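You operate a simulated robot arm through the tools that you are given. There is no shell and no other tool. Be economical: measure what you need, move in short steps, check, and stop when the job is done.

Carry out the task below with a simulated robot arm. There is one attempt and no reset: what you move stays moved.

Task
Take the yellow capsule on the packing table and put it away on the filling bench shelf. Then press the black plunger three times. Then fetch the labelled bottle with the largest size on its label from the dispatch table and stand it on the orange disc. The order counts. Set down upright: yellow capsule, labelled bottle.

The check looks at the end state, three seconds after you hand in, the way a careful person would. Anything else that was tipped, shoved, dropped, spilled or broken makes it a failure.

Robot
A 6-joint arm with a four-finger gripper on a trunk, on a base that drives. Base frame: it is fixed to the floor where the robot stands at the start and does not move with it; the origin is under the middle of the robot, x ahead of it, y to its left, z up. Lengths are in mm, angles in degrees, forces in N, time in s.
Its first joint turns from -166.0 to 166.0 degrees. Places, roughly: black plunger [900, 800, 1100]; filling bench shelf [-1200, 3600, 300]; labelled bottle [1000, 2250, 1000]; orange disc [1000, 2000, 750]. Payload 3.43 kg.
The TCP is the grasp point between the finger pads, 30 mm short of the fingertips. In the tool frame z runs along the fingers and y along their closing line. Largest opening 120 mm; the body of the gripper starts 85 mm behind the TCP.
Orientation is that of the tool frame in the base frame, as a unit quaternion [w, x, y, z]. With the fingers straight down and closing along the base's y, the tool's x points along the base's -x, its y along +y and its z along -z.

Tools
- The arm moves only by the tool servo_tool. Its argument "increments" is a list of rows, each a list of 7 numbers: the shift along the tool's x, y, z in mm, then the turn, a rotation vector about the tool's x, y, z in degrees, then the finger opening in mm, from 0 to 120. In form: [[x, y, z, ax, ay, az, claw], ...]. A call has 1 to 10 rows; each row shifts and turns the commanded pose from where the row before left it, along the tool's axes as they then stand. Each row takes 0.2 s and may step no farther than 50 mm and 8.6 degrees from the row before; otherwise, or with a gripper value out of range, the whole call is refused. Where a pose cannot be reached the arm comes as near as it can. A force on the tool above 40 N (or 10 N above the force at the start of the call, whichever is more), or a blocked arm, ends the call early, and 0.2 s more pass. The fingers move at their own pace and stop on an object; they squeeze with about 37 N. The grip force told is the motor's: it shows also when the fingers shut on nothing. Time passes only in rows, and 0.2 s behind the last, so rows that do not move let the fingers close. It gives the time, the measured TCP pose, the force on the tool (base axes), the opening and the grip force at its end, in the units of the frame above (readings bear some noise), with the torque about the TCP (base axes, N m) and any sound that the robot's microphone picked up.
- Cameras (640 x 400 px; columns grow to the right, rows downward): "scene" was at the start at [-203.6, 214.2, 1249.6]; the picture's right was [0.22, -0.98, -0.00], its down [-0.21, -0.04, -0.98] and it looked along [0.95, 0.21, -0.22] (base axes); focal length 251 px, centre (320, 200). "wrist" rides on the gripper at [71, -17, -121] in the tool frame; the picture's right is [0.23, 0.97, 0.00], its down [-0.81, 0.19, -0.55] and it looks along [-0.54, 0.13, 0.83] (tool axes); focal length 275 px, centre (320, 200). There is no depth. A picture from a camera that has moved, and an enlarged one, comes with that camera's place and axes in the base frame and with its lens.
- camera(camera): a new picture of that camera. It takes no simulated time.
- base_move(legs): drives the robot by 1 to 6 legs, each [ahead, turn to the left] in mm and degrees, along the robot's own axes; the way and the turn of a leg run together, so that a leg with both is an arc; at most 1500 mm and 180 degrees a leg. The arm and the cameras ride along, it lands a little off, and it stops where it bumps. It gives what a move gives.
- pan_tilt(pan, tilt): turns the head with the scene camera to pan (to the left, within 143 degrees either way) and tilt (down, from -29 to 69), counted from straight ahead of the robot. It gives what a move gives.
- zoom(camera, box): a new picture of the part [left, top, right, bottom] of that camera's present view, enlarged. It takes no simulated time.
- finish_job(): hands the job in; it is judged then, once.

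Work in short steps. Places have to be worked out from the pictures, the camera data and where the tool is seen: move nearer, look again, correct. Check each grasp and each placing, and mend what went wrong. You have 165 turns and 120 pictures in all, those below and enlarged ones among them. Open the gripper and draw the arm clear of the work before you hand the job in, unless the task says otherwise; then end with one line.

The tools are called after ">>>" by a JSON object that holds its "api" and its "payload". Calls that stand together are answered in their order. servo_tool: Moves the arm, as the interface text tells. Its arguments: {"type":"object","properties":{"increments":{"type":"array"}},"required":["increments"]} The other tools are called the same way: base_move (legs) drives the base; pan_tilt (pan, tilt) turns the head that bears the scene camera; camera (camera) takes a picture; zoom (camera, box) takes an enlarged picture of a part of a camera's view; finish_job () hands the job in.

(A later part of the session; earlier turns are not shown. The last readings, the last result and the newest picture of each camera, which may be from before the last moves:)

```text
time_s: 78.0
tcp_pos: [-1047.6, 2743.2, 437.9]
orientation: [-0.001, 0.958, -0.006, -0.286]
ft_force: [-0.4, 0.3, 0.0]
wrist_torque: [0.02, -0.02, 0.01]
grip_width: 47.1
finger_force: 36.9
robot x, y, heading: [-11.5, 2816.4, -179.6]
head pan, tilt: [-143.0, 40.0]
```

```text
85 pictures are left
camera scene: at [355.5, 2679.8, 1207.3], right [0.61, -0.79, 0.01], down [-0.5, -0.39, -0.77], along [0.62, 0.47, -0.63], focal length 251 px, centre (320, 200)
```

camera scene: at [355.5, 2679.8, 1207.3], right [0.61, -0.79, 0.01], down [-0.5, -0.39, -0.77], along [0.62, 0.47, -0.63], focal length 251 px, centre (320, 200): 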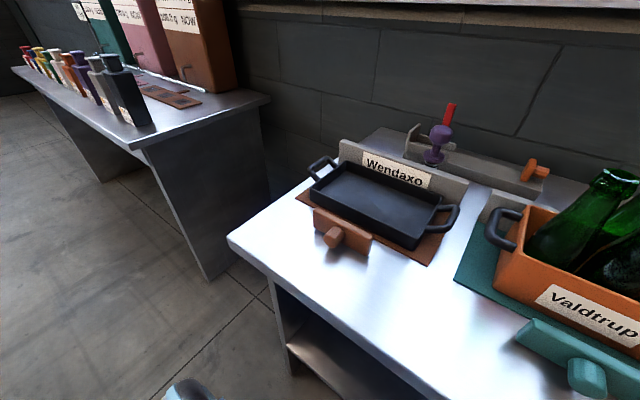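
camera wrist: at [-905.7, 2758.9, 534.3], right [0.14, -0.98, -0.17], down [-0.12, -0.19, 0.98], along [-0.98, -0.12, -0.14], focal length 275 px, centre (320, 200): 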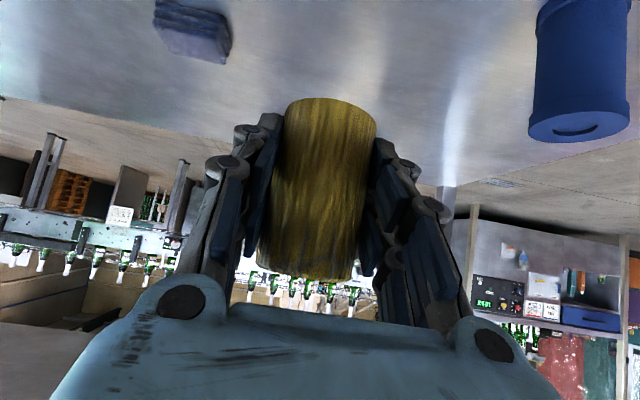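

Only about 100 mm is free behind. The bench's near end (y≈2306) has open floor, so I withdraw the arm and will approach from there.

>>> {"api": "servo_tool", "payload": {"increments": [[0, 0, -45, 0, 0, 0, 40], [0, 0, -45, 0, 0, 0, 40], [0, 0, -45, 0, 0, 0, 40], [0, 0, -45, 0, 0, 0, 40], [0, 0, -45, 0, 0, 0, 40], [25, 0, -40, 0, 0, 0, 40], [25, 0, -40, 0, 0, 0, 40], [25, 0, -40, 0, -4, 0, 40], [0, 0, -45, 0, -4, 0, 40], [0, 0, -45, 0, -4, 0, 40]]}}

>>> {"api": "servo_tool", "payload": {"increments": [[-25, 0, -40, 0, 0, 0, 40], [-25, 0, -40, 0, 0, 0, 40], [0, 0, -45, 0, 0, 0, 40], [0, 0, 0, 0, 0, 0, 40]]}}

```text
time_s: 80.2
tcp_pos: [-735.8, 2739.4, 752.4]
orientation: [-0.001, 0.923, -0.005, -0.385]
ft_force: [-0.6, -0.5, 0.0]
wrist_torque: [0.0, -0.03, 0.0]
grip_width: 47.1
finger_force: 36.7
robot x, y, heading: [-10.5, 2816.1, -179.5]
head pan, tilt: [-143.0, 40.0]
```

```text
time_s: 81.2
tcp_pos: [-683.4, 2740.4, 876.1]
orientation: [-0.002, 0.923, -0.006, -0.385]
ft_force: [-0.3, 0.0, 0.5]
wrist_torque: [-0.01, 0.04, 0.01]
grip_width: 47.0
finger_force: 37.3
robot x, y, heading: [-10.3, 2814.4, -179.6]
head pan, tilt: [-143.0, 40.0]
```

Arm is out. I drive around to the bench's near end: forward 150, left 90, forward 1690, right 90, forward 1140, right 90.

>>> {"api": "base_move", "payload": {"legs": [[150, 0], [0, 90], [1500, 0], [200, 0], [0, -90], [1140, 0]]}}

>>> {"api": "base_move", "payload": {"legs": [[0, -90]]}}

>>> {"api": "pan_tilt", "payload": {"pan": 0, "tilt": 25}}

>>> {"api": "camera", "payload": {"camera": "scene"}}

```text
time_s: 105.2
tcp_pos: [-2026.3, 1117.9, 876.2]
orientation: [-0.011, 0.923, -0.03, -0.384]
ft_force: [0.3, -0.1, -0.7]
wrist_torque: [0.01, -0.01, 0.0]
grip_width: 47.0
finger_force: 37.2
robot x, y, heading: [-1346.3, 1157.3, 177.5]
head pan, tilt: [-143.0, 40.0]
```

```text
time_s: 109.8
tcp_pos: [-1398.8, 1827.2, 882.9]
orientation: [0.282, -0.635, 0.666, 0.271]
ft_force: [0.5, 0.0, -0.8]
wrist_torque: [0.01, 0.0, -0.03]
grip_width: 46.9
finger_force: 37.2
robot x, y, heading: [-1356.4, 1158.8, 88.5]
head pan, tilt: [-143.0, 40.0]
```

```text
time_s: 112.1
tcp_pos: [-1397.1, 1817.7, 890.8]
orientation: [0.286, -0.633, 0.664, 0.275]
ft_force: [-0.3, 0.2, -0.1]
wrist_torque: [-0.01, 0.02, 0.02]
grip_width: 47.1
finger_force: 36.9
robot x, y, heading: [-1356.6, 1155.2, 88.2]
head pan, tilt: [0.0, 25.0]
```

```text
84 pictures are left
camera scene: at [-1552.2, 962.1, 1228.4], right [1.0, -0.03, 0.0], down [-0.01, -0.43, -0.9], along [0.03, 0.9, -0.43], focal length 251 px, centre (320, 200)
```

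scene: 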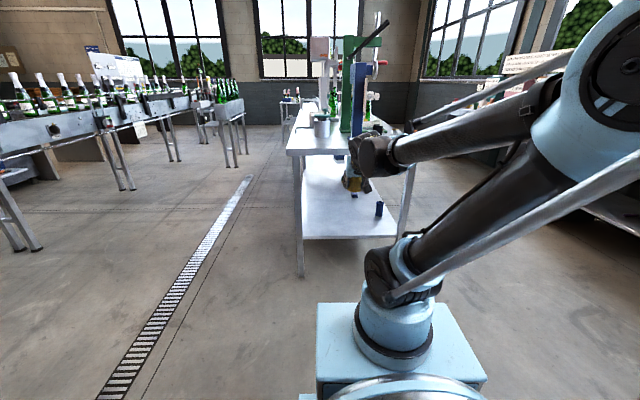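

Placed well: shelf near edge y≈2290, x from -1615 to -1030, empty there. I extend down and forward to about (y 2170, z 620) first.

>>> {"api": "servo_tool", "payload": {"increments": [[-4.3, 0, 44.3, 0, 0, 0, 40], [-4.3, 0, 44.3, 0, 0, 0, 40], [-4.3, 0, 44.3, 0, 0, 0, 40], [-4.3, 0, 44.3, 0, 0, 0, 40], [-4.3, 0, 44.3, 0, 0, 0, 40], [-4.3, 0, 44.3, 0, 0, 0, 40], [-4.3, 0, 44.3, 0, 0, 0, 40], [-4.3, 0, 44.3, 0, 0, 0, 40], [-4.3, 0, 44.3, 0, 0, 0, 40], [-4.3, 0, 44.3, 0, 0, 0, 40]]}}

>>> {"api": "camera", "payload": {"camera": "wrist"}}

```text
time_s: 114.3
tcp_pos: [-1381.9, 2166.6, 619.0]
orientation: [0.286, -0.634, 0.664, 0.275]
ft_force: [0.1, -1.2, -0.8]
wrist_torque: [0.02, -0.04, 0.01]
grip_width: 47.1
finger_force: 37.0
robot x, y, heading: [-1355.3, 1158.1, 88.4]
head pan, tilt: [0.0, 25.0]
```

```text
83 pictures are left
camera wrist: at [-1371.7, 2028.7, 648.6], right [-0.98, -0.11, -0.17], down [-0.18, 0.16, 0.97], along [-0.08, 0.98, -0.18], focal length 275 px, centre (320, 200)
```

wrist: 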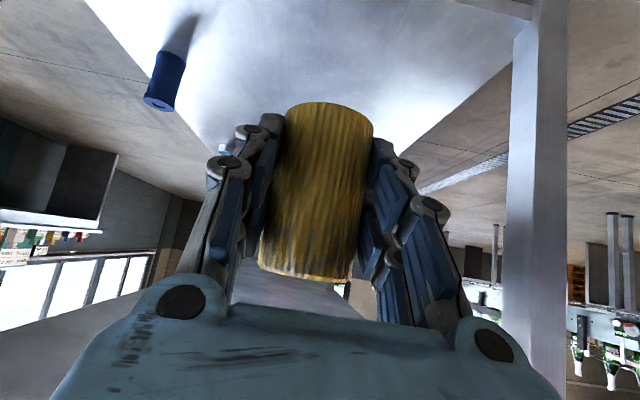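

Continue diagonally under the tabletop to about (y 2385, z 430).

>>> {"api": "servo_tool", "payload": {"increments": [[-2, 0, 48, 0, 0, 0, 40], [-2, 0, 48, 0, 0, 0, 40], [-2, 0, 48, 0, 0, 0, 40], [-2, 0, 48, 0, 0, 0, 40], [-2, 0, 48, 0, 0, 0, 40], [-1, 0, 48, 0, 0, 0, 40], [0, 0, 0, 0, 0, 0, 40]]}}

>>> {"api": "camera", "payload": {"camera": "wrist"}}

>>> {"api": "camera", "payload": {"camera": "scene"}}

```text
time_s: 115.9
tcp_pos: [-1372.4, 2381.7, 427.4]
orientation: [0.286, -0.634, 0.664, 0.275]
ft_force: [0.5, 0.7, 0.0]
wrist_torque: [0.03, 0.02, 0.02]
grip_width: 47.1
finger_force: 37.4
robot x, y, heading: [-1354.6, 1158.0, 88.1]
head pan, tilt: [0.0, 25.0]
```

```text
82 pictures are left
camera wrist: at [-1361.7, 2245.1, 456.1], right [-0.98, -0.11, -0.17], down [-0.18, 0.16, 0.97], along [-0.08, 0.98, -0.18], focal length 275 px, centre (320, 200)
```

wrist: 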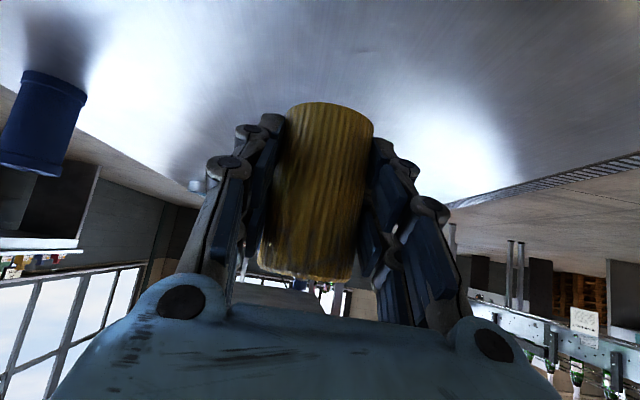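

```text
81 pictures are left
camera scene: at [-1552.2, 962.4, 1228.4], right [1.0, -0.03, 0.0], down [-0.01, -0.43, -0.9], along [0.03, 0.9, -0.43], focal length 251 px, centre (320, 200)
```

scene: 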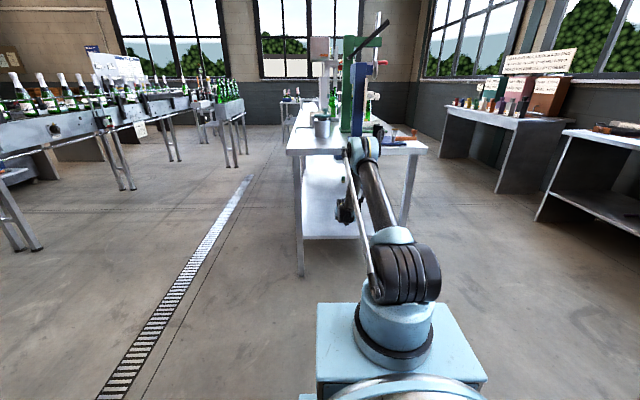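

In reach at the right pitch. I lower slowly until contact is felt.

>>> {"api": "servo_tool", "payload": {"increments": [[7, 0, 7, 0, 0.7, 0, 40], [7, 0, 7, 0, 0, 0, 40], [4, 0, 4, 0, 0, 0, 40], [4, 0, 4, 0, 0, 0, 40], [4, 0, 4, 0, 0, 0, 40]]}}

>>> {"api": "servo_tool", "payload": {"increments": [[2, 0, 2, 0, 0, 0, 40], [2, 0, 2, 0, 0, 0, 40], [2, 0, 2, 0, 0, 0, 40], [2, 0, 2, 0, 0, 0, 40]]}}

```text
time_s: 117.1
tcp_pos: [-1373.5, 2385.5, 391.9]
orientation: [0.282, -0.635, 0.666, 0.271]
ft_force: [0.0, 0.2, -0.2]
wrist_torque: [0.0, 0.02, 0.0]
grip_width: 47.3
finger_force: 37.0
robot x, y, heading: [-1355.0, 1157.6, 88.6]
head pan, tilt: [0.0, 25.0]
```

```text
time_s: 118.1
tcp_pos: [-1374.1, 2386.4, 380.4]
orientation: [0.283, -0.635, 0.666, 0.271]
ft_force: [-0.6, 0.4, 0.0]
wrist_torque: [-0.01, 0.0, 0.01]
grip_width: 46.7
finger_force: 37.4
robot x, y, heading: [-1354.3, 1158.9, 88.6]
head pan, tilt: [0.0, 25.0]
```

No contact yet at z=380; I continue in small steps.

>>> {"api": "servo_tool", "payload": {"increments": [[2, 0, 2, 0, 0, 0, 40], [2, 0, 2, 0, 0, 0, 40], [2, 0, 2, 0, 0, 0, 40], [2, 0, 2, 0, 0, 0, 40], [2, 0, 2, 0, 0, 0, 40], [2, 0, 2, 0, 0, 0, 40], [2, 0, 2, 0, 0, 0, 40]]}}

>>> {"api": "zoom", "payload": {"camera": "wrist", "box": [200, 40, 440, 190]}}

```text
time_s: 119.7
tcp_pos: [-1373.6, 2386.5, 362.9]
orientation: [0.281, -0.636, 0.665, 0.271]
ft_force: [1.2, -5.2, 23.6]
wrist_torque: [0.21, -0.06, -0.04]
grip_width: 46.9
finger_force: 37.3
robot x, y, heading: [-1352.9, 1158.1, 88.4]
head pan, tilt: [0.0, 25.0]
```

```text
2.67 times, centred on (320, 115) of wrist
camera zoom: at [-1362.9, 2249.0, 394.0], right [-0.98, -0.12, -0.16], down [-0.18, 0.17, 0.97], along [-0.08, 0.98, -0.19], focal length 734 px, centre (320, 427)
```

zoom: 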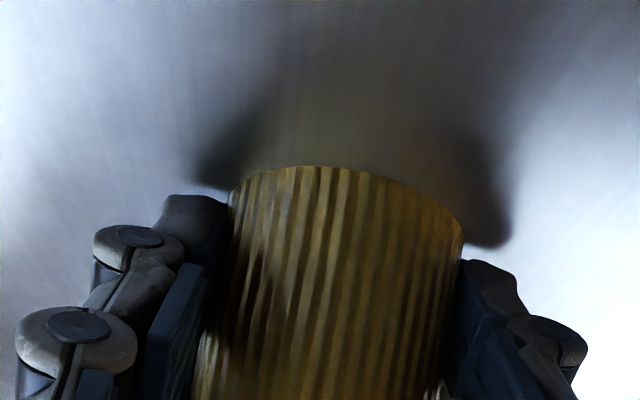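

Contact: 24 N upward, capsule resting on the shelf. I release and back out along the tool axis.

>>> {"api": "servo_tool", "payload": {"increments": [[-1, 0, -1, 0, 0, 0, 46], [0, 0, 0, 0, 0, 0, 55], [0, 0, 0, 0, 0, 0, 75], [0, 0, 0, 0, 0, 0, 80], [0, 0, 0, 0, 0, 0, 80]]}}

>>> {"api": "camera", "payload": {"camera": "wrist"}}

```text
time_s: 120.9
tcp_pos: [-1374.7, 2386.5, 363.8]
orientation: [0.282, -0.635, 0.666, 0.271]
ft_force: [-0.8, 0.9, -0.1]
wrist_torque: [-0.03, 0.04, 0.01]
grip_width: 80.2
finger_force: 0.1
robot x, y, heading: [-1351.4, 1158.8, 88.4]
head pan, tilt: [0.0, 25.0]
```

```text
79 pictures are left
camera wrist: at [-1362.8, 2248.9, 393.8], right [-0.98, -0.12, -0.16], down [-0.18, 0.17, 0.97], along [-0.08, 0.98, -0.19], focal length 275 px, centre (320, 200)
```

wrist: 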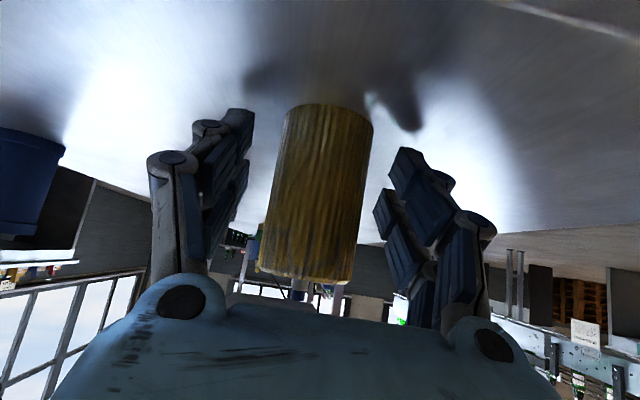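

It stands free. Withdrawing along the tool axis and checking.

>>> {"api": "servo_tool", "payload": {"increments": [[0, 0, -45, 0, 0, 0, 80], [0, 0, -48, 0, 0, 0, 80], [0, 0, -48, 0, 0, 0, 80], [0, 0, -48, 0, 0, 0, 80], [0, 0, -48, 0, 0, 0, 80], [0, 0, -48, 0, 0, 0, 80], [0, 0, 0, 0, 0, 0, 80]]}}

>>> {"api": "camera", "payload": {"camera": "wrist"}}

```text
time_s: 122.5
tcp_pos: [-1383.6, 2179.2, 559.7]
orientation: [0.281, -0.636, 0.665, 0.271]
ft_force: [0.5, 0.3, 0.8]
wrist_torque: [0.0, 0.03, -0.03]
grip_width: 80.0
finger_force: 0.1
robot x, y, heading: [-1350.2, 1159.3, 88.4]
head pan, tilt: [0.0, 25.0]
```

```text
78 pictures are left
camera wrist: at [-1372.7, 2041.8, 591.2], right [-0.98, -0.12, -0.16], down [-0.18, 0.17, 0.97], along [-0.08, 0.98, -0.19], focal length 275 px, centre (320, 200)
```

wrist: 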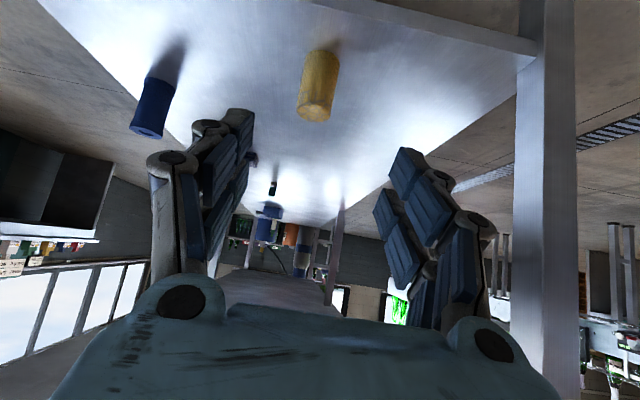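

The capsule stands upright on the shelf. I retract the arm, then drive toward the plunger at (900,800).

>>> {"api": "servo_tool", "payload": {"increments": [[-7.4, 0, -44.7, 0, 0, 0, 80], [-7.4, 0, -44.7, 0, 0, 0, 80], [-7.4, 0, -44.7, 0, 0, 0, 80], [-7.4, 0, -44.7, 0, 0, 0, 80], [-7.4, 0, -44.7, 0, 0, 0, 80], [-7.4, 0, -44.7, 0, 0, 0, 80], [-7.4, 0, -44.7, 0, 0, 0, 80], [-7.4, 0, -44.7, 0, 0, 0, 80], [-7.4, 0, -44.7, 0, 0, 0, 80], [0, 0, 0, 0, 0, 0, 80]]}}

>>> {"api": "base_move", "payload": {"legs": [[-350, 0], [0, -88.4], [1200, 0]]}}

>>> {"api": "pan_tilt", "payload": {"pan": 10, "tilt": 15}}

>>> {"api": "camera", "payload": {"camera": "scene"}}

```text
time_s: 124.7
tcp_pos: [-1393.2, 1939.4, 886.9]
orientation: [0.281, -0.636, 0.666, 0.27]
ft_force: [0.0, -0.3, 0.9]
wrist_torque: [-0.03, 0.02, 0.01]
grip_width: 80.1
finger_force: 0.1
robot x, y, heading: [-1358.7, 1159.7, 88.5]
head pan, tilt: [0.0, 25.0]
```

```text
time_s: 136.7
tcp_pos: [572.8, 834.0, 904.1]
orientation: [0.4, 0.021, 0.916, -0.007]
ft_force: [-0.1, 0.7, -0.7]
wrist_torque: [-0.02, -0.07, -0.01]
grip_width: 80.6
finger_force: 0.8
robot x, y, heading: [-184.4, 795.6, -1.4]
head pan, tilt: [0.0, 25.0]
stopped in leg 3: the force on the tool passed its limit at 66 N (the readings are from after the stop); the commanded pose is now the measured one
```

```text
time_s: 137.4
tcp_pos: [573.8, 834.9, 903.5]
orientation: [0.399, 0.021, 0.917, -0.008]
ft_force: [-0.2, -0.7, 0.0]
wrist_torque: [-0.01, 0.0, -0.03]
grip_width: 79.9
finger_force: 0.1
robot x, y, heading: [-185.6, 794.7, -1.5]
head pan, tilt: [10.0, 15.0]
```

```text
77 pictures are left
camera scene: at [-381.2, 1004.9, 1244.5], right [0.15, -0.99, 0.0], down [-0.27, -0.04, -0.96], along [0.95, 0.14, -0.27], focal length 251 px, centre (320, 200)
```

scene: 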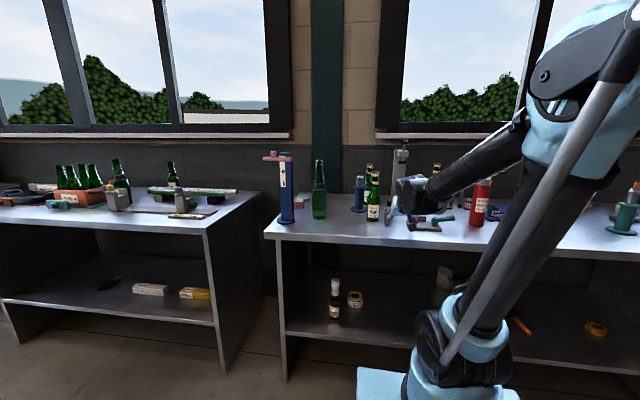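

My mistake: I drove with the arm extended and touched something. I look at what was contacted before moving anything.

>>> {"api": "zoom", "payload": {"camera": "scene", "box": [260, 130, 520, 290]}}

>>> {"api": "camera", "payload": {"camera": "wrist"}}

```text
2.46 times, centred on (390, 210) of scene
camera zoom: at [-381.2, 1004.9, 1244.5], right [0.15, -0.99, 0.0], down [-0.27, -0.04, -0.96], along [0.95, 0.14, -0.27], focal length 619 px, centre (148, 175)
```

zoom: 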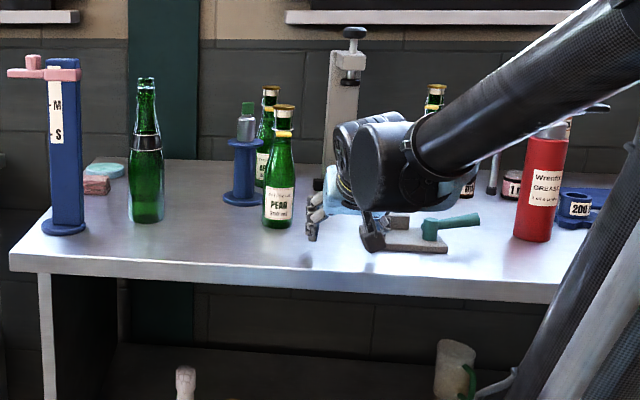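

```text
75 pictures are left
camera wrist: at [435.6, 822.1, 931.6], right [-0.11, 0.98, -0.16], down [0.15, 0.18, 0.97], along [0.98, 0.09, -0.17], focal length 275 px, centre (320, 200)
```

wrist: 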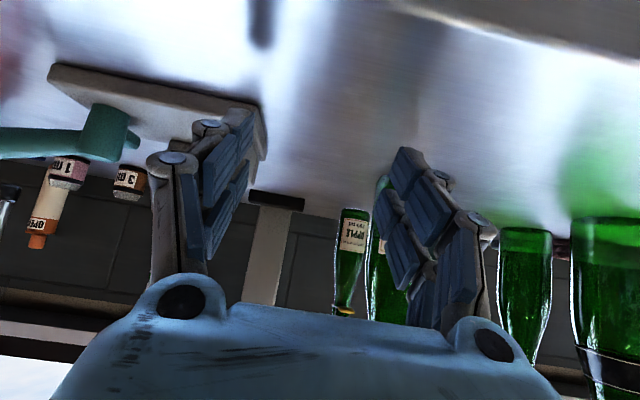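

The right finger is beside the grey jig with the teal handle. I back straight off, then raise the arm to view it.

>>> {"api": "base_move", "payload": {"legs": [[-150, 0]]}}

>>> {"api": "servo_tool", "payload": {"increments": [[-33, 0, -33, 0, 0, 0, 80], [-33, 0, -33, 0, 0, 0, 80], [-33, 0, -33, 0, 0, 0, 80], [-33, 0, -33, 0, 0, 0, 80], [-33, 0, -33, 0, 0, 0, 80], [0, 0, 0, 0, 0, 0, 80]]}}

>>> {"api": "zoom", "payload": {"camera": "scene", "box": [260, 130, 520, 290]}}

>>> {"api": "camera", "payload": {"camera": "wrist"}}

```text
time_s: 138.8
tcp_pos: [421.0, 836.4, 902.8]
orientation: [0.399, 0.022, 0.916, -0.007]
ft_force: [-1.0, 0.8, -0.1]
wrist_torque: [0.04, -0.03, 0.01]
grip_width: 80.1
finger_force: 0.0
robot x, y, heading: [-336.7, 797.2, -1.6]
head pan, tilt: [10.0, 15.0]
```

```text
time_s: 140.2
tcp_pos: [402.2, 832.1, 1145.3]
orientation: [0.405, 0.022, 0.914, -0.008]
ft_force: [1.5, 0.5, 0.5]
wrist_torque: [-0.01, 0.01, -0.04]
grip_width: 80.2
finger_force: 0.1
robot x, y, heading: [-331.2, 795.6, -1.8]
head pan, tilt: [10.0, 15.0]
```

```text
2.46 times, centred on (390, 210) of scene
camera zoom: at [-531.8, 1009.5, 1244.6], right [0.15, -0.99, 0.0], down [-0.27, -0.04, -0.96], along [0.95, 0.14, -0.27], focal length 619 px, centre (148, 175)
```

zoom: 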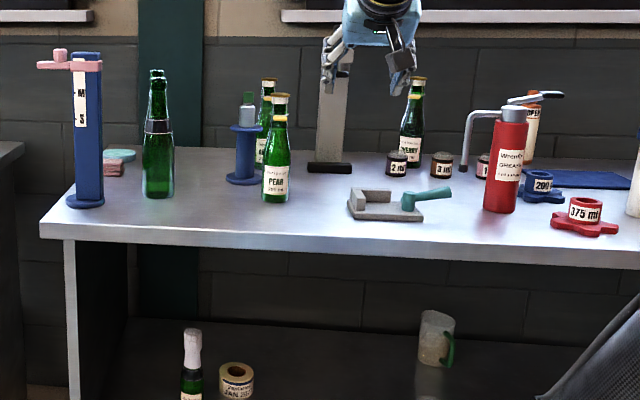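

```text
73 pictures are left
camera wrist: at [264.2, 820.9, 1171.5], right [-0.11, 0.98, -0.17], down [0.14, 0.18, 0.97], along [0.98, 0.08, -0.16], focal length 275 px, centre (320, 200)
```

wrist: 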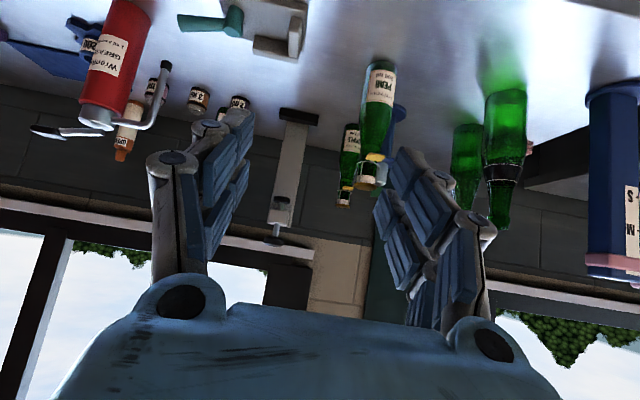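

Everything is standing, but I need to know whether the jig was shoved. I go back to the start pose and repeat the early view for a direct comparison.

>>> {"api": "base_move", "payload": {"legs": [[0, -88.2], [790, 0], [0, 90], [332, 0]]}}

>>> {"api": "pan_tilt", "payload": {"pan": 25, "tilt": 15}}

>>> {"api": "zoom", "payload": {"camera": "scene", "box": [250, 130, 410, 230]}}

>>> {"api": "camera", "payload": {"camera": "scene"}}

```text
time_s: 155.0
tcp_pos: [733.8, 44.1, 1145.1]
orientation: [0.405, 0.012, 0.914, -0.003]
ft_force: [0.5, 0.1, -0.2]
wrist_torque: [0.03, -0.01, -0.01]
grip_width: 80.1
finger_force: 0.1
robot x, y, heading: [0.8, -5.2, -0.7]
head pan, tilt: [10.0, 15.0]
```

```text
time_s: 155.8
tcp_pos: [720.2, 42.1, 1153.2]
orientation: [0.41, 0.012, 0.912, -0.003]
ft_force: [0.8, -0.1, 0.1]
wrist_torque: [-0.01, 0.0, -0.01]
grip_width: 79.8
finger_force: 0.0
robot x, y, heading: [-2.3, -5.4, -0.7]
head pan, tilt: [25.0, 15.0]
```

```text
4.00 times, centred on (330, 180) of scene
camera zoom: at [-209.2, 226.3, 1244.7], right [0.41, -0.91, -0.01], down [-0.25, -0.11, -0.96], along [0.88, 0.4, -0.27], focal length 1005 px, centre (280, 280)
```

zoom: 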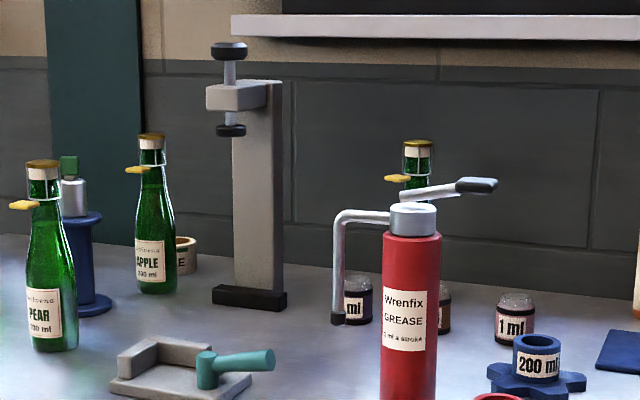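

```text
71 pictures are left
camera scene: at [-209.2, 226.3, 1244.7], right [0.41, -0.91, -0.01], down [-0.25, -0.11, -0.96], along [0.88, 0.4, -0.27], focal length 251 px, centre (320, 200)
```

scene: 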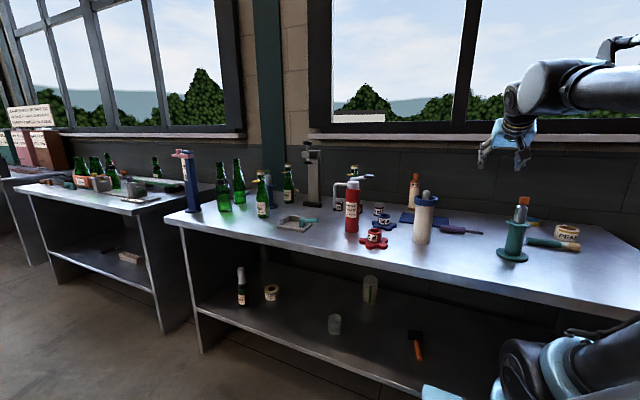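

The comparison shows every object, including the jig, exactly where it was (uniform 20 px shift), so nothing was shoved. The black-knobbed press is near (960,828), knob top ≈1185; I drive to y≈785 facing it.

>>> {"api": "base_move", "payload": {"legs": [[-150, 0.7], [0, 90], [785, 0], [0, -90], [50, 0]]}}

>>> {"api": "servo_tool", "payload": {"increments": [[0, 0, -40, 0, 0, 0, 40], [0, 0, -40, 0, 0, 0, 10], [0, 0, 0, 0, -8, 0, 0], [0, 0, 0, 0, -8, 0, 0], [0, 0, 0, 0, -8, 0, 0], [0, 0, 0, 0, 0, 0, 0]]}}

>>> {"api": "pan_tilt", "payload": {"pan": 5, "tilt": 10}}

>>> {"api": "camera", "payload": {"camera": "scene"}}

>>> {"api": "camera", "payload": {"camera": "wrist"}}

```text
time_s: 170.3
tcp_pos: [647.2, 782.7, 1151.9]
orientation: [0.41, 0.046, 0.911, -0.017]
ft_force: [-0.1, -0.7, 0.1]
wrist_torque: [0.03, 0.0, 0.06]
grip_width: 80.2
finger_force: 0.0
robot x, y, heading: [-75.5, 795.7, -4.9]
head pan, tilt: [25.0, 15.0]
```

```text
time_s: 171.7
tcp_pos: [572.3, 787.2, 1213.8]
orientation: [0.597, 0.041, 0.801, -0.027]
ft_force: [-0.6, 0.6, -0.6]
wrist_torque: [0.03, 0.01, 0.01]
grip_width: 0.0
finger_force: 32.9
robot x, y, heading: [-75.8, 798.3, -4.7]
head pan, tilt: [25.0, 15.0]
```

```text
time_s: 172.5
tcp_pos: [574.5, 788.1, 1214.1]
orientation: [0.596, 0.04, 0.802, -0.026]
ft_force: [0.1, 1.2, 0.2]
wrist_torque: [-0.01, -0.03, 0.02]
grip_width: 0.0
finger_force: 33.5
robot x, y, heading: [-74.0, 795.8, -4.6]
head pan, tilt: [5.0, 10.0]
```

```text
70 pictures are left
camera scene: at [-260.8, 1009.6, 1252.7], right [0.01, -1.0, 0.0], down [-0.19, 0.0, -0.98], along [0.98, 0.01, -0.19], focal length 251 px, centre (320, 200)
```

scene: 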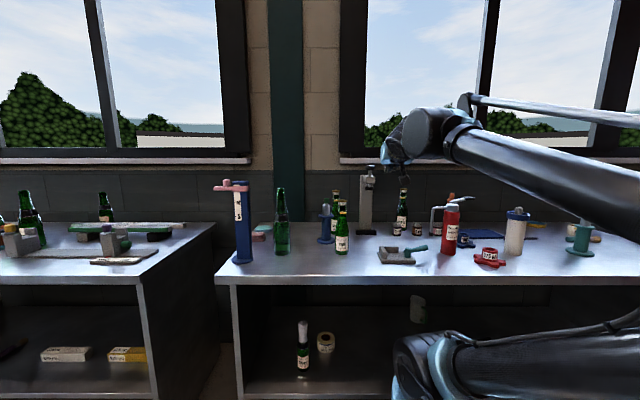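

```text
69 pictures are left
camera wrist: at [437.1, 783.1, 1179.2], right [0.03, 0.98, -0.21], down [-0.28, 0.21, 0.94], along [0.96, 0.03, 0.28], focal length 275 px, centre (320, 200)
```

wrist: 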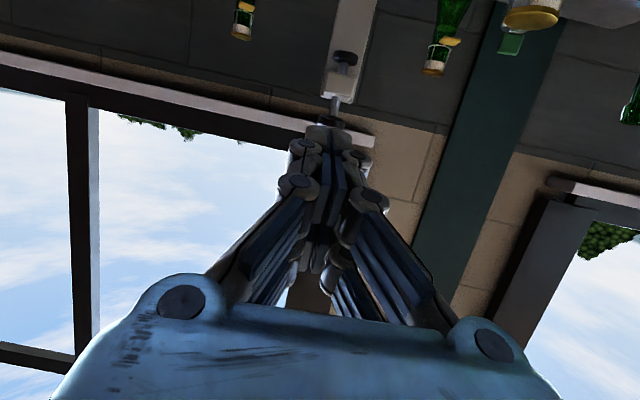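

The knob triangulates to about (898,793), top z≈1183. I level the tool horizontally and advance above it at z≈1235.

>>> {"api": "servo_tool", "payload": {"increments": [[-10, 0, 0, 0, -8.5, 0, 0], [-10, 0, 0, 0, -8.5, 0, 0], [0, 2, 48, 0, 0, 0, 0], [0, 2, 48, 0, 0, 0, 0], [0, 2, 48, 0, 0, 0, 0], [0, 2, 48, 0, 0, 0, 0], [0, 2, 40, 0, 0, 0, 0], [0, 0, 0, 0, 0, 0, 0]]}}

>>> {"api": "camera", "payload": {"camera": "wrist"}}

>>> {"api": "zoom", "payload": {"camera": "scene", "box": [320, 130, 440, 205]}}

```text
time_s: 174.3
tcp_pos: [808.3, 774.9, 1231.9]
orientation: [0.707, 0.036, 0.705, -0.033]
ft_force: [0.4, -0.5, 0.2]
wrist_torque: [-0.03, 0.03, 0.02]
grip_width: 0.0
finger_force: 32.9
robot x, y, heading: [-75.9, 797.3, -4.9]
head pan, tilt: [5.0, 10.0]
```

```text
68 pictures are left
camera wrist: at [687.5, 770.3, 1158.9], right [0.1, 0.97, -0.22], down [-0.53, 0.24, 0.81], along [0.84, 0.04, 0.54], focal length 275 px, centre (320, 200)
```

wrist: 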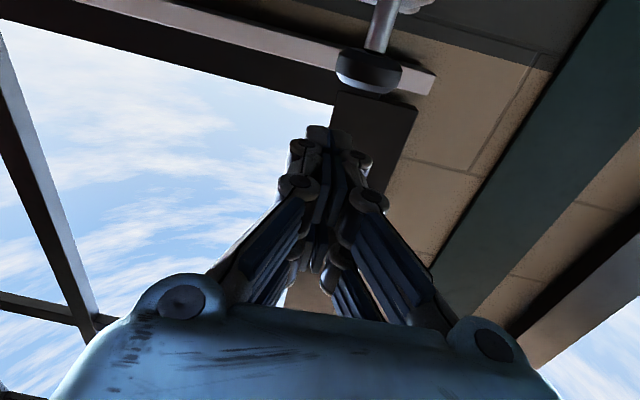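

```text
5.33 times, centred on (380, 168) of scene
camera zoom: at [-260.7, 1009.6, 1252.7], right [0.01, -1.0, 0.0], down [-0.19, 0.0, -0.98], along [0.98, 0.01, -0.19], focal length 1340 px, centre (0, 373)
```

zoom: 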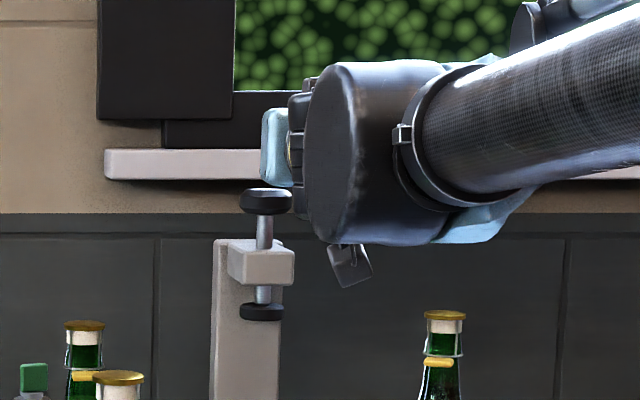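

Knob confirmed at about (898,791,1187 top). I move the closed fingertips over it.

>>> {"api": "servo_tool", "payload": {"increments": [[0, 12, 39, 0, 0, 0, 0], [0, 12, 39, 0, 0, 0, 0], [0, 0, 0, 0, 0, 0, 0]]}}

>>> {"api": "camera", "payload": {"camera": "wrist"}}

>>> {"api": "zoom", "payload": {"camera": "scene", "box": [320, 130, 440, 205]}}

```text
time_s: 175.1
tcp_pos: [887.3, 793.4, 1235.0]
orientation: [0.708, 0.038, 0.705, -0.033]
ft_force: [0.1, 0.6, 0.7]
wrist_torque: [0.02, -0.01, 0.03]
grip_width: 0.1
finger_force: 33.7
robot x, y, heading: [-78.9, 797.9, -4.7]
head pan, tilt: [5.0, 10.0]
```

```text
66 pictures are left
camera wrist: at [766.4, 787.9, 1161.4], right [0.1, 0.97, -0.22], down [-0.53, 0.24, 0.81], along [0.84, 0.04, 0.54], focal length 275 px, centre (320, 200)
```

wrist: 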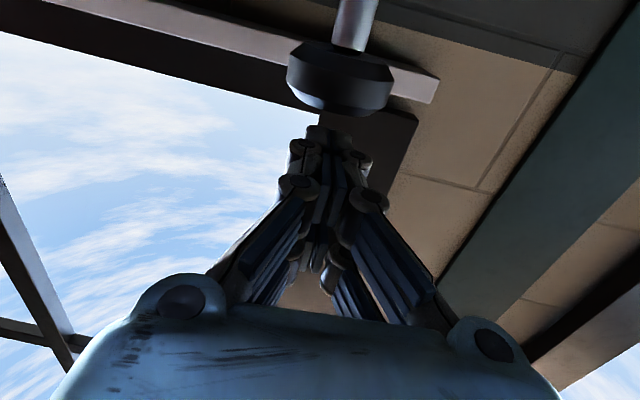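

```text
5.33 times, centred on (380, 168) of scene
camera zoom: at [-260.7, 1009.6, 1252.7], right [0.01, -1.0, 0.0], down [-0.19, 0.0, -0.98], along [0.98, 0.01, -0.19], focal length 1340 px, centre (0, 373)
```

zoom: 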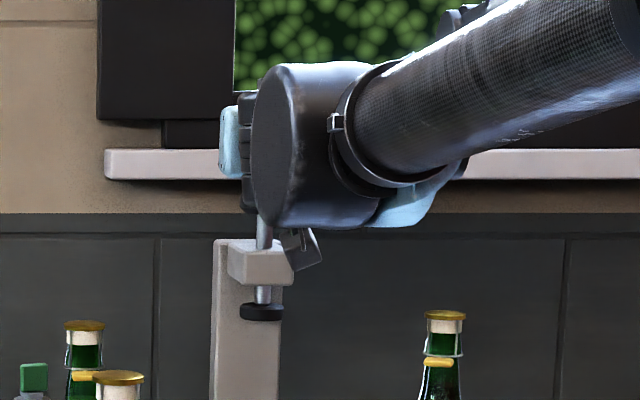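

Aligned above the knob. I lower gradually and watch the force.

>>> {"api": "servo_tool", "payload": {"increments": [[10, 0, 0, 0, 0, 0, 0], [10, 0, 0, 0, 0, 0, 0], [5, 0, 0, 0, 0, 0, 0], [5, 0, 0, 0, 0, 0, 0], [5, 0, 0, 0, 0, 0, 0], [5, 0, 0, 0, 0, 0, 0]]}}

```text
time_s: 176.5
tcp_pos: [889.6, 793.3, 1195.7]
orientation: [0.708, 0.035, 0.705, -0.031]
ft_force: [8.0, 3.8, 33.3]
wrist_torque: [0.1, 0.14, 0.22]
grip_width: 6.1
finger_force: 32.8
robot x, y, heading: [-79.0, 794.6, -4.4]
head pan, tilt: [5.0, 10.0]
heard: click
```

A click was heard at 33 N. I check how far the knob has gone.

>>> {"api": "zoom", "payload": {"camera": "scene", "box": [340, 140, 420, 190]}}

>>> {"api": "camera", "payload": {"camera": "wrist"}}

```text
8.00 times, centred on (380, 165) of scene
camera zoom: at [-261.7, 1009.7, 1252.5], right [0.01, -1.0, 0.0], down [-0.19, 0.0, -0.98], along [0.98, 0.01, -0.19], focal length 2011 px, centre (-160, 480)
```

zoom: 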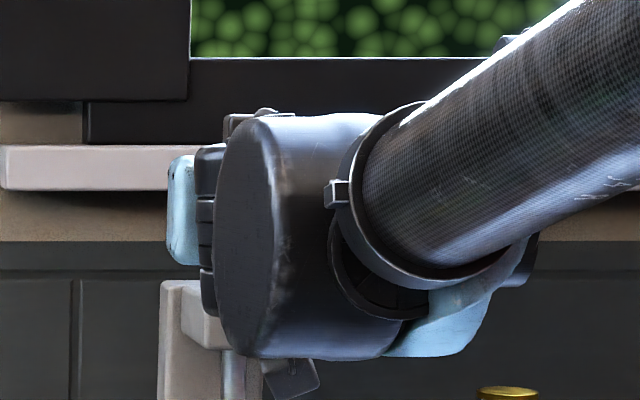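

```text
63 pictures are left
camera wrist: at [768.3, 787.5, 1123.3], right [0.1, 0.97, -0.23], down [-0.54, 0.24, 0.81], along [0.84, 0.04, 0.54], focal length 275 px, centre (320, 200)
```

wrist: 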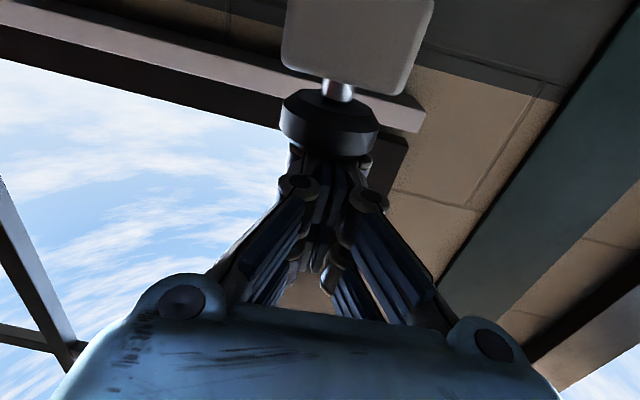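

The knob appears pressed. I lift to release and look at its travel.

>>> {"api": "servo_tool", "payload": {"increments": [[-10, 0, 0, 0, 0, 0, 0], [-10, 0, 0, 0, 0, 0, 0], [-10, 0, 0, 0, 0, 0, 0], [0, 0, 0, 0, 0, 0, 0]]}}

>>> {"api": "camera", "payload": {"camera": "wrist"}}

```text
time_s: 177.5
tcp_pos: [889.3, 792.8, 1225.2]
orientation: [0.708, 0.036, 0.705, -0.032]
ft_force: [0.1, -0.8, 0.2]
wrist_torque: [-0.01, 0.0, -0.01]
grip_width: 0.0
finger_force: 33.1
robot x, y, heading: [-75.9, 792.7, -4.8]
head pan, tilt: [5.0, 10.0]
```

```text
62 pictures are left
camera wrist: at [768.6, 787.4, 1151.1], right [0.1, 0.97, -0.22], down [-0.53, 0.24, 0.81], along [0.84, 0.04, 0.54], focal length 275 px, centre (320, 200)
```

wrist: 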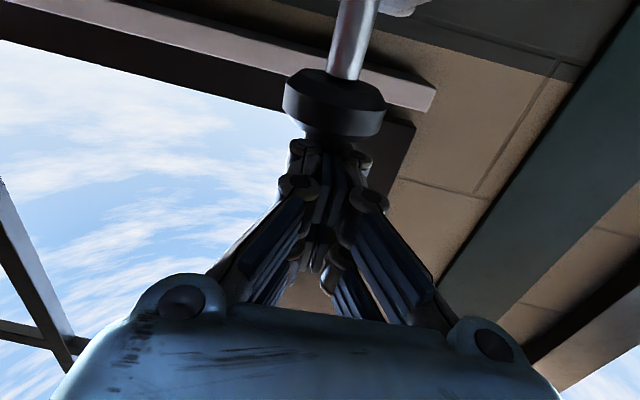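

Knob sprang back; press one counted with a click. Second press.

>>> {"api": "servo_tool", "payload": {"increments": [[10, 0, 0, 0, 0, 0, 0], [10, 0, 0, 0, 0, 0, 0], [5, 0, 0, 0, 0, 0, 0], [5, 0, 0, 0, 0, 0, 0]]}}

>>> {"api": "servo_tool", "payload": {"increments": [[-10, 0, 0, 0, 0, 0, 0], [-10, 0, 0, 0, 0, 0, 0], [-10, 0, 0, 0, 0, 0, 0], [0, 0, 0, 0, 0, 0, 0]]}}

```text
time_s: 178.5
tcp_pos: [890.2, 793.5, 1197.8]
orientation: [0.708, 0.036, 0.705, -0.033]
ft_force: [11.9, -4.0, 39.0]
wrist_torque: [-0.03, 0.1, 0.2]
grip_width: 5.6
finger_force: 33.2
robot x, y, heading: [-78.5, 797.8, -4.7]
head pan, tilt: [5.0, 10.0]
heard: click
```

```text
time_s: 179.5
tcp_pos: [889.6, 792.7, 1224.3]
orientation: [0.707, 0.036, 0.705, -0.032]
ft_force: [0.4, 0.2, -0.7]
wrist_torque: [-0.02, 0.02, -0.01]
grip_width: 0.0
finger_force: 33.4
robot x, y, heading: [-75.5, 797.3, -4.6]
head pan, tilt: [5.0, 10.0]
```

Second click heard and released. Third press.

>>> {"api": "servo_tool", "payload": {"increments": [[10, 0, 0, 0, 0, 0, 0], [10, 0, 0, 0, 0, 0, 0], [5, 0, 0, 0, 0, 0, 0], [5, 0, 0, 0, 0, 0, 0]]}}

>>> {"api": "servo_tool", "payload": {"increments": [[-10, 0, 0, 0, 0, 0, 0], [-10, 0, 0, 0, 0, 0, 0], [-20, 0, 0, 0, 0, 0, 0], [-20, 0, 0, 0, 0, 0, 0]]}}

>>> {"api": "servo_tool", "payload": {"increments": [[0, 0, -45, 0, 0, 0, 0], [0, 0, -45, 0, 0, 0, 0], [0, 0, -45, 0, 0, 0, 0], [0, 0, -45, 0, 0, 0, 0], [0, 0, -45, 0, 0, 0, 0], [0, 0, -30, 0, 0, 0, 0]]}}

>>> {"api": "zoom", "payload": {"camera": "scene", "box": [200, 130, 440, 280]}}

```text
time_s: 180.5
tcp_pos: [889.5, 793.1, 1196.9]
orientation: [0.708, 0.037, 0.705, -0.033]
ft_force: [13.8, -4.2, 34.5]
wrist_torque: [-0.09, -0.01, 0.08]
grip_width: 5.8
finger_force: 33.8
robot x, y, heading: [-76.6, 798.7, -4.8]
head pan, tilt: [5.0, 10.0]
heard: click
```

```text
time_s: 181.5
tcp_pos: [890.6, 793.5, 1254.7]
orientation: [0.707, 0.037, 0.705, -0.033]
ft_force: [0.2, -0.3, 0.3]
wrist_torque: [0.0, -0.01, 0.02]
grip_width: 0.0
finger_force: 33.6
robot x, y, heading: [-74.7, 793.8, -4.9]
head pan, tilt: [5.0, 10.0]
```

```text
time_s: 182.9
tcp_pos: [636.2, 816.8, 1253.4]
orientation: [0.708, 0.037, 0.705, -0.033]
ft_force: [0.4, 0.0, -0.4]
wrist_torque: [-0.01, -0.01, 0.0]
grip_width: 0.0
finger_force: 33.1
robot x, y, heading: [-75.5, 797.5, -4.7]
head pan, tilt: [5.0, 10.0]
```

```text
2.67 times, centred on (320, 205) of scene
camera zoom: at [-260.5, 1009.5, 1252.7], right [0.01, -1.0, 0.0], down [-0.19, 0.0, -0.98], along [0.98, 0.01, -0.19], focal length 670 px, centre (320, 187)
```

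zoom: 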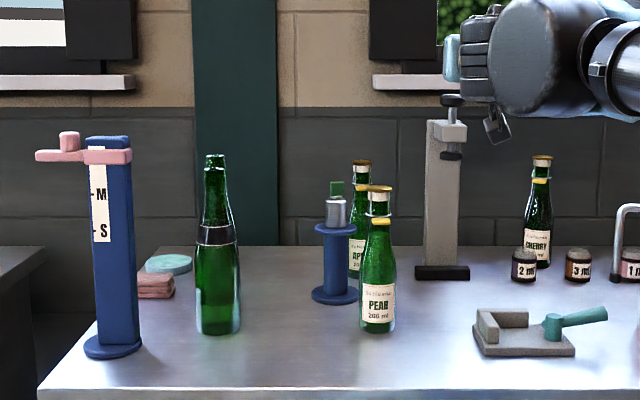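

Three clicks done, nothing disturbed. Now I drive to the dispatch table around y≈2150.

>>> {"api": "base_move", "payload": {"legs": [[-150, 4.7], [0, 90], [1370, 0], [0, -90]]}}

>>> {"api": "pan_tilt", "payload": {"pan": 0, "tilt": 18}}

>>> {"api": "camera", "payload": {"camera": "scene"}}

>>> {"api": "zoom", "payload": {"camera": "scene", "box": [160, 120, 480, 320]}}

```text
time_s: 199.5
tcp_pos: [454.9, 2306.5, 1252.1]
orientation: [0.708, -0.013, 0.706, 0.017]
ft_force: [-0.3, -0.4, 0.4]
wrist_torque: [-0.02, 0.04, -0.03]
grip_width: 0.0
finger_force: 33.7
robot x, y, heading: [-248.0, 2195.6, 3.2]
head pan, tilt: [5.0, 10.0]
```

```text
time_s: 200.2
tcp_pos: [439.4, 2306.3, 1260.8]
orientation: [0.713, -0.014, 0.701, 0.019]
ft_force: [0.5, -0.2, 0.2]
wrist_torque: [0.01, -0.01, -0.01]
grip_width: 0.0
finger_force: 33.6
robot x, y, heading: [-249.8, 2192.4, 3.2]
head pan, tilt: [0.0, 18.0]
```

```text
60 pictures are left
camera scene: at [-460.7, 2371.4, 1239.7], right [0.06, -1.0, 0.0], down [-0.32, -0.02, -0.95], along [0.95, 0.06, -0.32], focal length 251 px, centre (320, 200)
```

scene: 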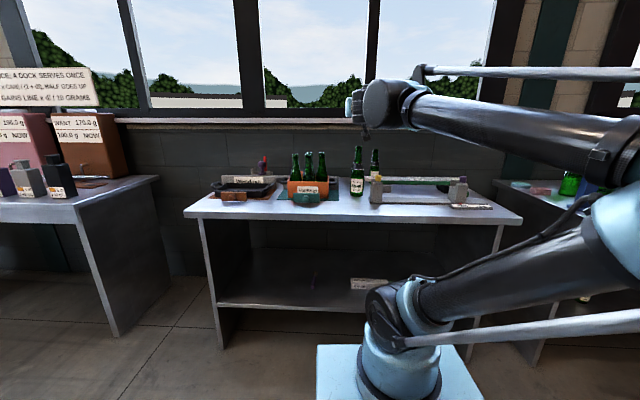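

```text
2.00 times, centred on (320, 220) of scene
camera zoom: at [-460.7, 2371.4, 1239.7], right [0.06, -1.0, 0.0], down [-0.32, -0.02, -0.95], along [0.95, 0.06, -0.32], focal length 503 px, centre (320, 160)
```

zoom: 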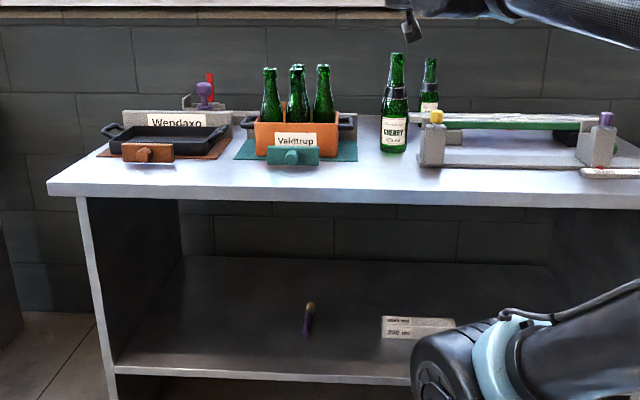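

Two labelled bottles are visible (CHERRY and one behind the rail). I zoom on the labels and look for the orange disc.

>>> {"api": "zoom", "payload": {"camera": "scene", "box": [340, 140, 420, 205]}}

>>> {"api": "zoom", "payload": {"camera": "scene", "box": [400, 150, 520, 225]}}

>>> {"api": "camera", "payload": {"camera": "wrist"}}

```text
6.15 times, centred on (380, 172) of scene
camera zoom: at [-460.7, 2371.4, 1239.7], right [0.06, -1.0, 0.0], down [-0.32, -0.02, -0.95], along [0.95, 0.06, -0.32], focal length 1547 px, centre (-49, 369)
```

zoom: 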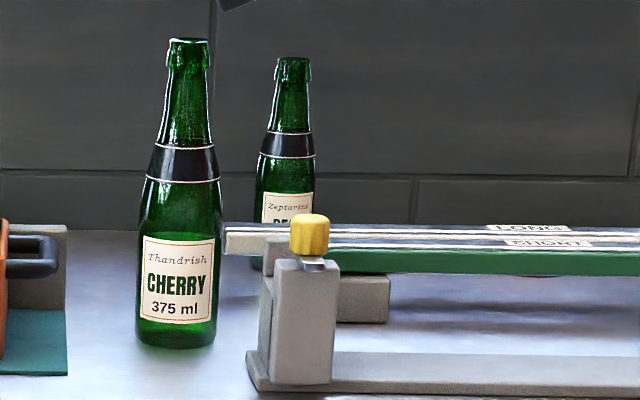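

```text
5.33 times, centred on (460, 188) of scene
camera zoom: at [-460.7, 2371.4, 1239.7], right [0.06, -1.0, 0.0], down [-0.32, -0.02, -0.95], along [0.95, 0.06, -0.32], focal length 1340 px, centre (-427, 267)
```

zoom: 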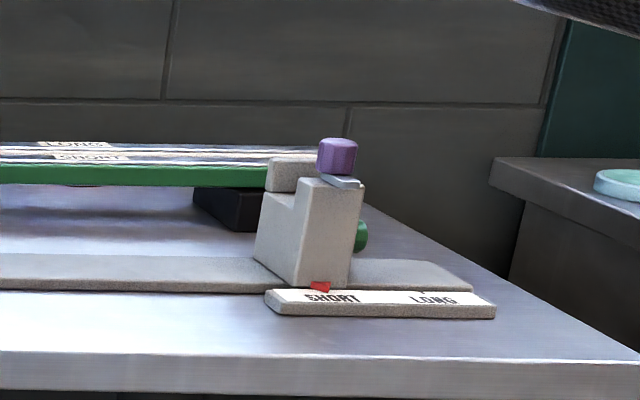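

```text
56 pictures are left
camera wrist: at [321.3, 2283.2, 1185.9], right [-0.04, 0.97, -0.22], down [-0.57, 0.16, 0.8], along [0.82, 0.16, 0.55], focal length 275 px, centre (320, 200)
```

wrist: 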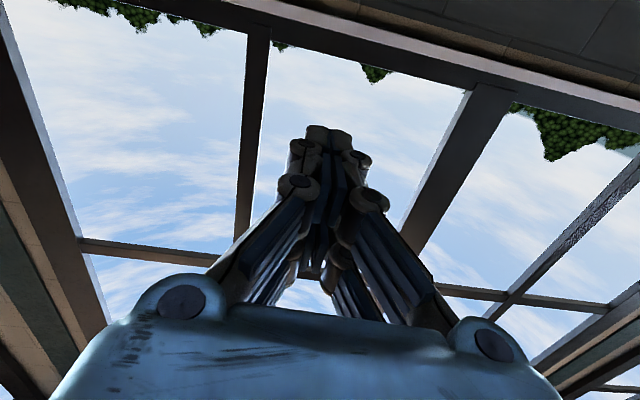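

CHERRY is 375 ml; the other (PEAR) label is partly hidden by the rail. I pitch the tool down to get an overhead view, which should also reveal the orange disc.

>>> {"api": "servo_tool", "payload": {"increments": [[0, 0, 0, 0, 8.5, 0, 40], [0, 0, 0, 0, 8.5, 0, 80], [0, 0, 0, 0, 8.5, 0, 120], [0, 0, 0, 0, 8.5, 0, 120], [0, 0, 0, 0, 8.5, 0, 120], [0, 0, 0, 0, 8.5, 0, 120], [0, 0, 0, 0, 8.5, 0, 120], [0, 0, 0, 0, 8.5, 0, 120], [0, 0, 0, 0, 8.5, 0, 120], [0, 0, 0, 0, 8.5, 0, 120]]}}

>>> {"api": "servo_tool", "payload": {"increments": [[-40, 0, 0, 0, 0, 0, 120], [-40, 0, 0, 0, 0, 0, 120], [-40, 0, 0, 0, 0, 0, 120], [-40, 0, 0, 0, 0, 0, 120], [-40, 0, 0, 0, 0, 0, 120], [0, 0, 0, 0, 0, 0, 120]]}}

>>> {"api": "camera", "payload": {"camera": "wrist"}}

```text
time_s: 202.4
tcp_pos: [439.8, 2306.6, 1261.5]
orientation: [0.05, -0.023, 0.998, 0.004]
ft_force: [-0.6, 0.1, -0.7]
wrist_torque: [0.03, -0.06, 0.0]
grip_width: 120.0
finger_force: 0.0
robot x, y, heading: [-245.7, 2197.6, 3.4]
head pan, tilt: [0.0, 18.0]
```

```text
time_s: 203.8
tcp_pos: [641.1, 2314.3, 1282.6]
orientation: [0.052, -0.022, 0.998, 0.005]
ft_force: [-0.1, 0.9, -0.1]
wrist_torque: [0.01, -0.01, 0.01]
grip_width: 120.0
finger_force: 0.0
robot x, y, heading: [-250.7, 2195.5, 3.3]
head pan, tilt: [0.0, 18.0]
```

```text
55 pictures are left
camera wrist: at [557.3, 2292.6, 1393.1], right [-0.27, 0.96, -0.02], down [0.74, 0.22, 0.63], along [0.61, 0.16, -0.77], focal length 275 px, centre (320, 200)
```

wrist: 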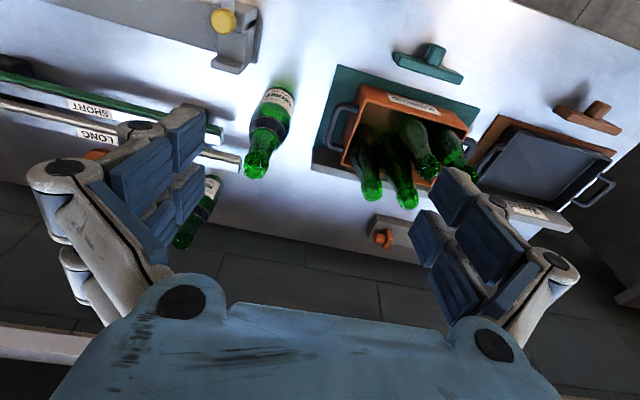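

An orange patch is visible behind the rail near the left finger. I move 200 mm toward -y to view it and the second bottle.

>>> {"api": "servo_tool", "payload": {"increments": [[0, -45, 0, 0, 0, 0, 120], [0, -45, 0, 0, 0, 0, 120], [0, -45, 0, 0, 0, 0, 120], [0, -45, 0, 0, 0, 0, 120], [0, -45, 0, 0, 0, 0, 120], [0, 0, 0, 0, 0, 0, 120]]}}

>>> {"api": "camera", "payload": {"camera": "wrist"}}

>>> {"api": "zoom", "payload": {"camera": "wrist", "box": [220, 80, 420, 240]}}

```text
time_s: 205.2
tcp_pos: [648.8, 2089.1, 1282.7]
orientation: [0.051, -0.021, 0.998, 0.004]
ft_force: [-0.6, -0.7, -0.3]
wrist_torque: [0.0, 0.01, 0.05]
grip_width: 120.0
finger_force: 0.2
robot x, y, heading: [-250.6, 2191.6, 3.5]
head pan, tilt: [0.0, 18.0]
```

```text
54 pictures are left
camera wrist: at [566.9, 2067.8, 1393.2], right [-0.27, 0.96, -0.02], down [0.74, 0.22, 0.63], along [0.61, 0.16, -0.77], focal length 275 px, centre (320, 200)
```

wrist: 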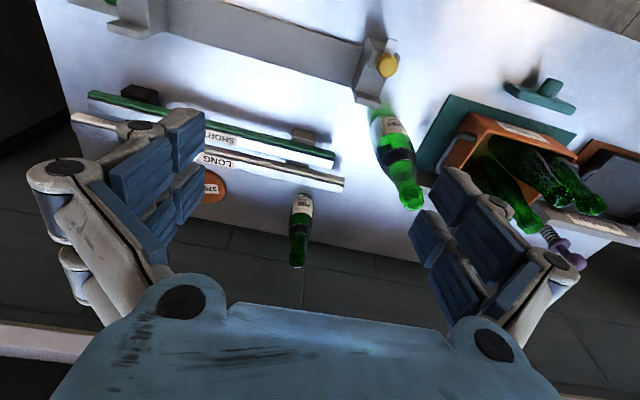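

```text
2.50 times, centred on (320, 160) of wrist
camera zoom: at [566.9, 2067.8, 1393.2], right [-0.27, 0.96, -0.02], down [0.74, 0.22, 0.63], along [0.61, 0.16, -0.77], focal length 688 px, centre (320, 300)
```

zoom: 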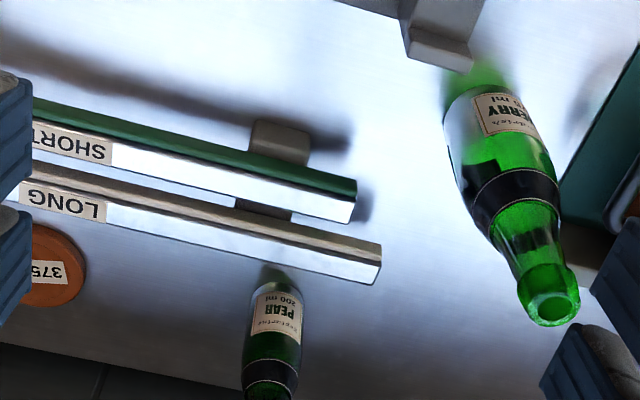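

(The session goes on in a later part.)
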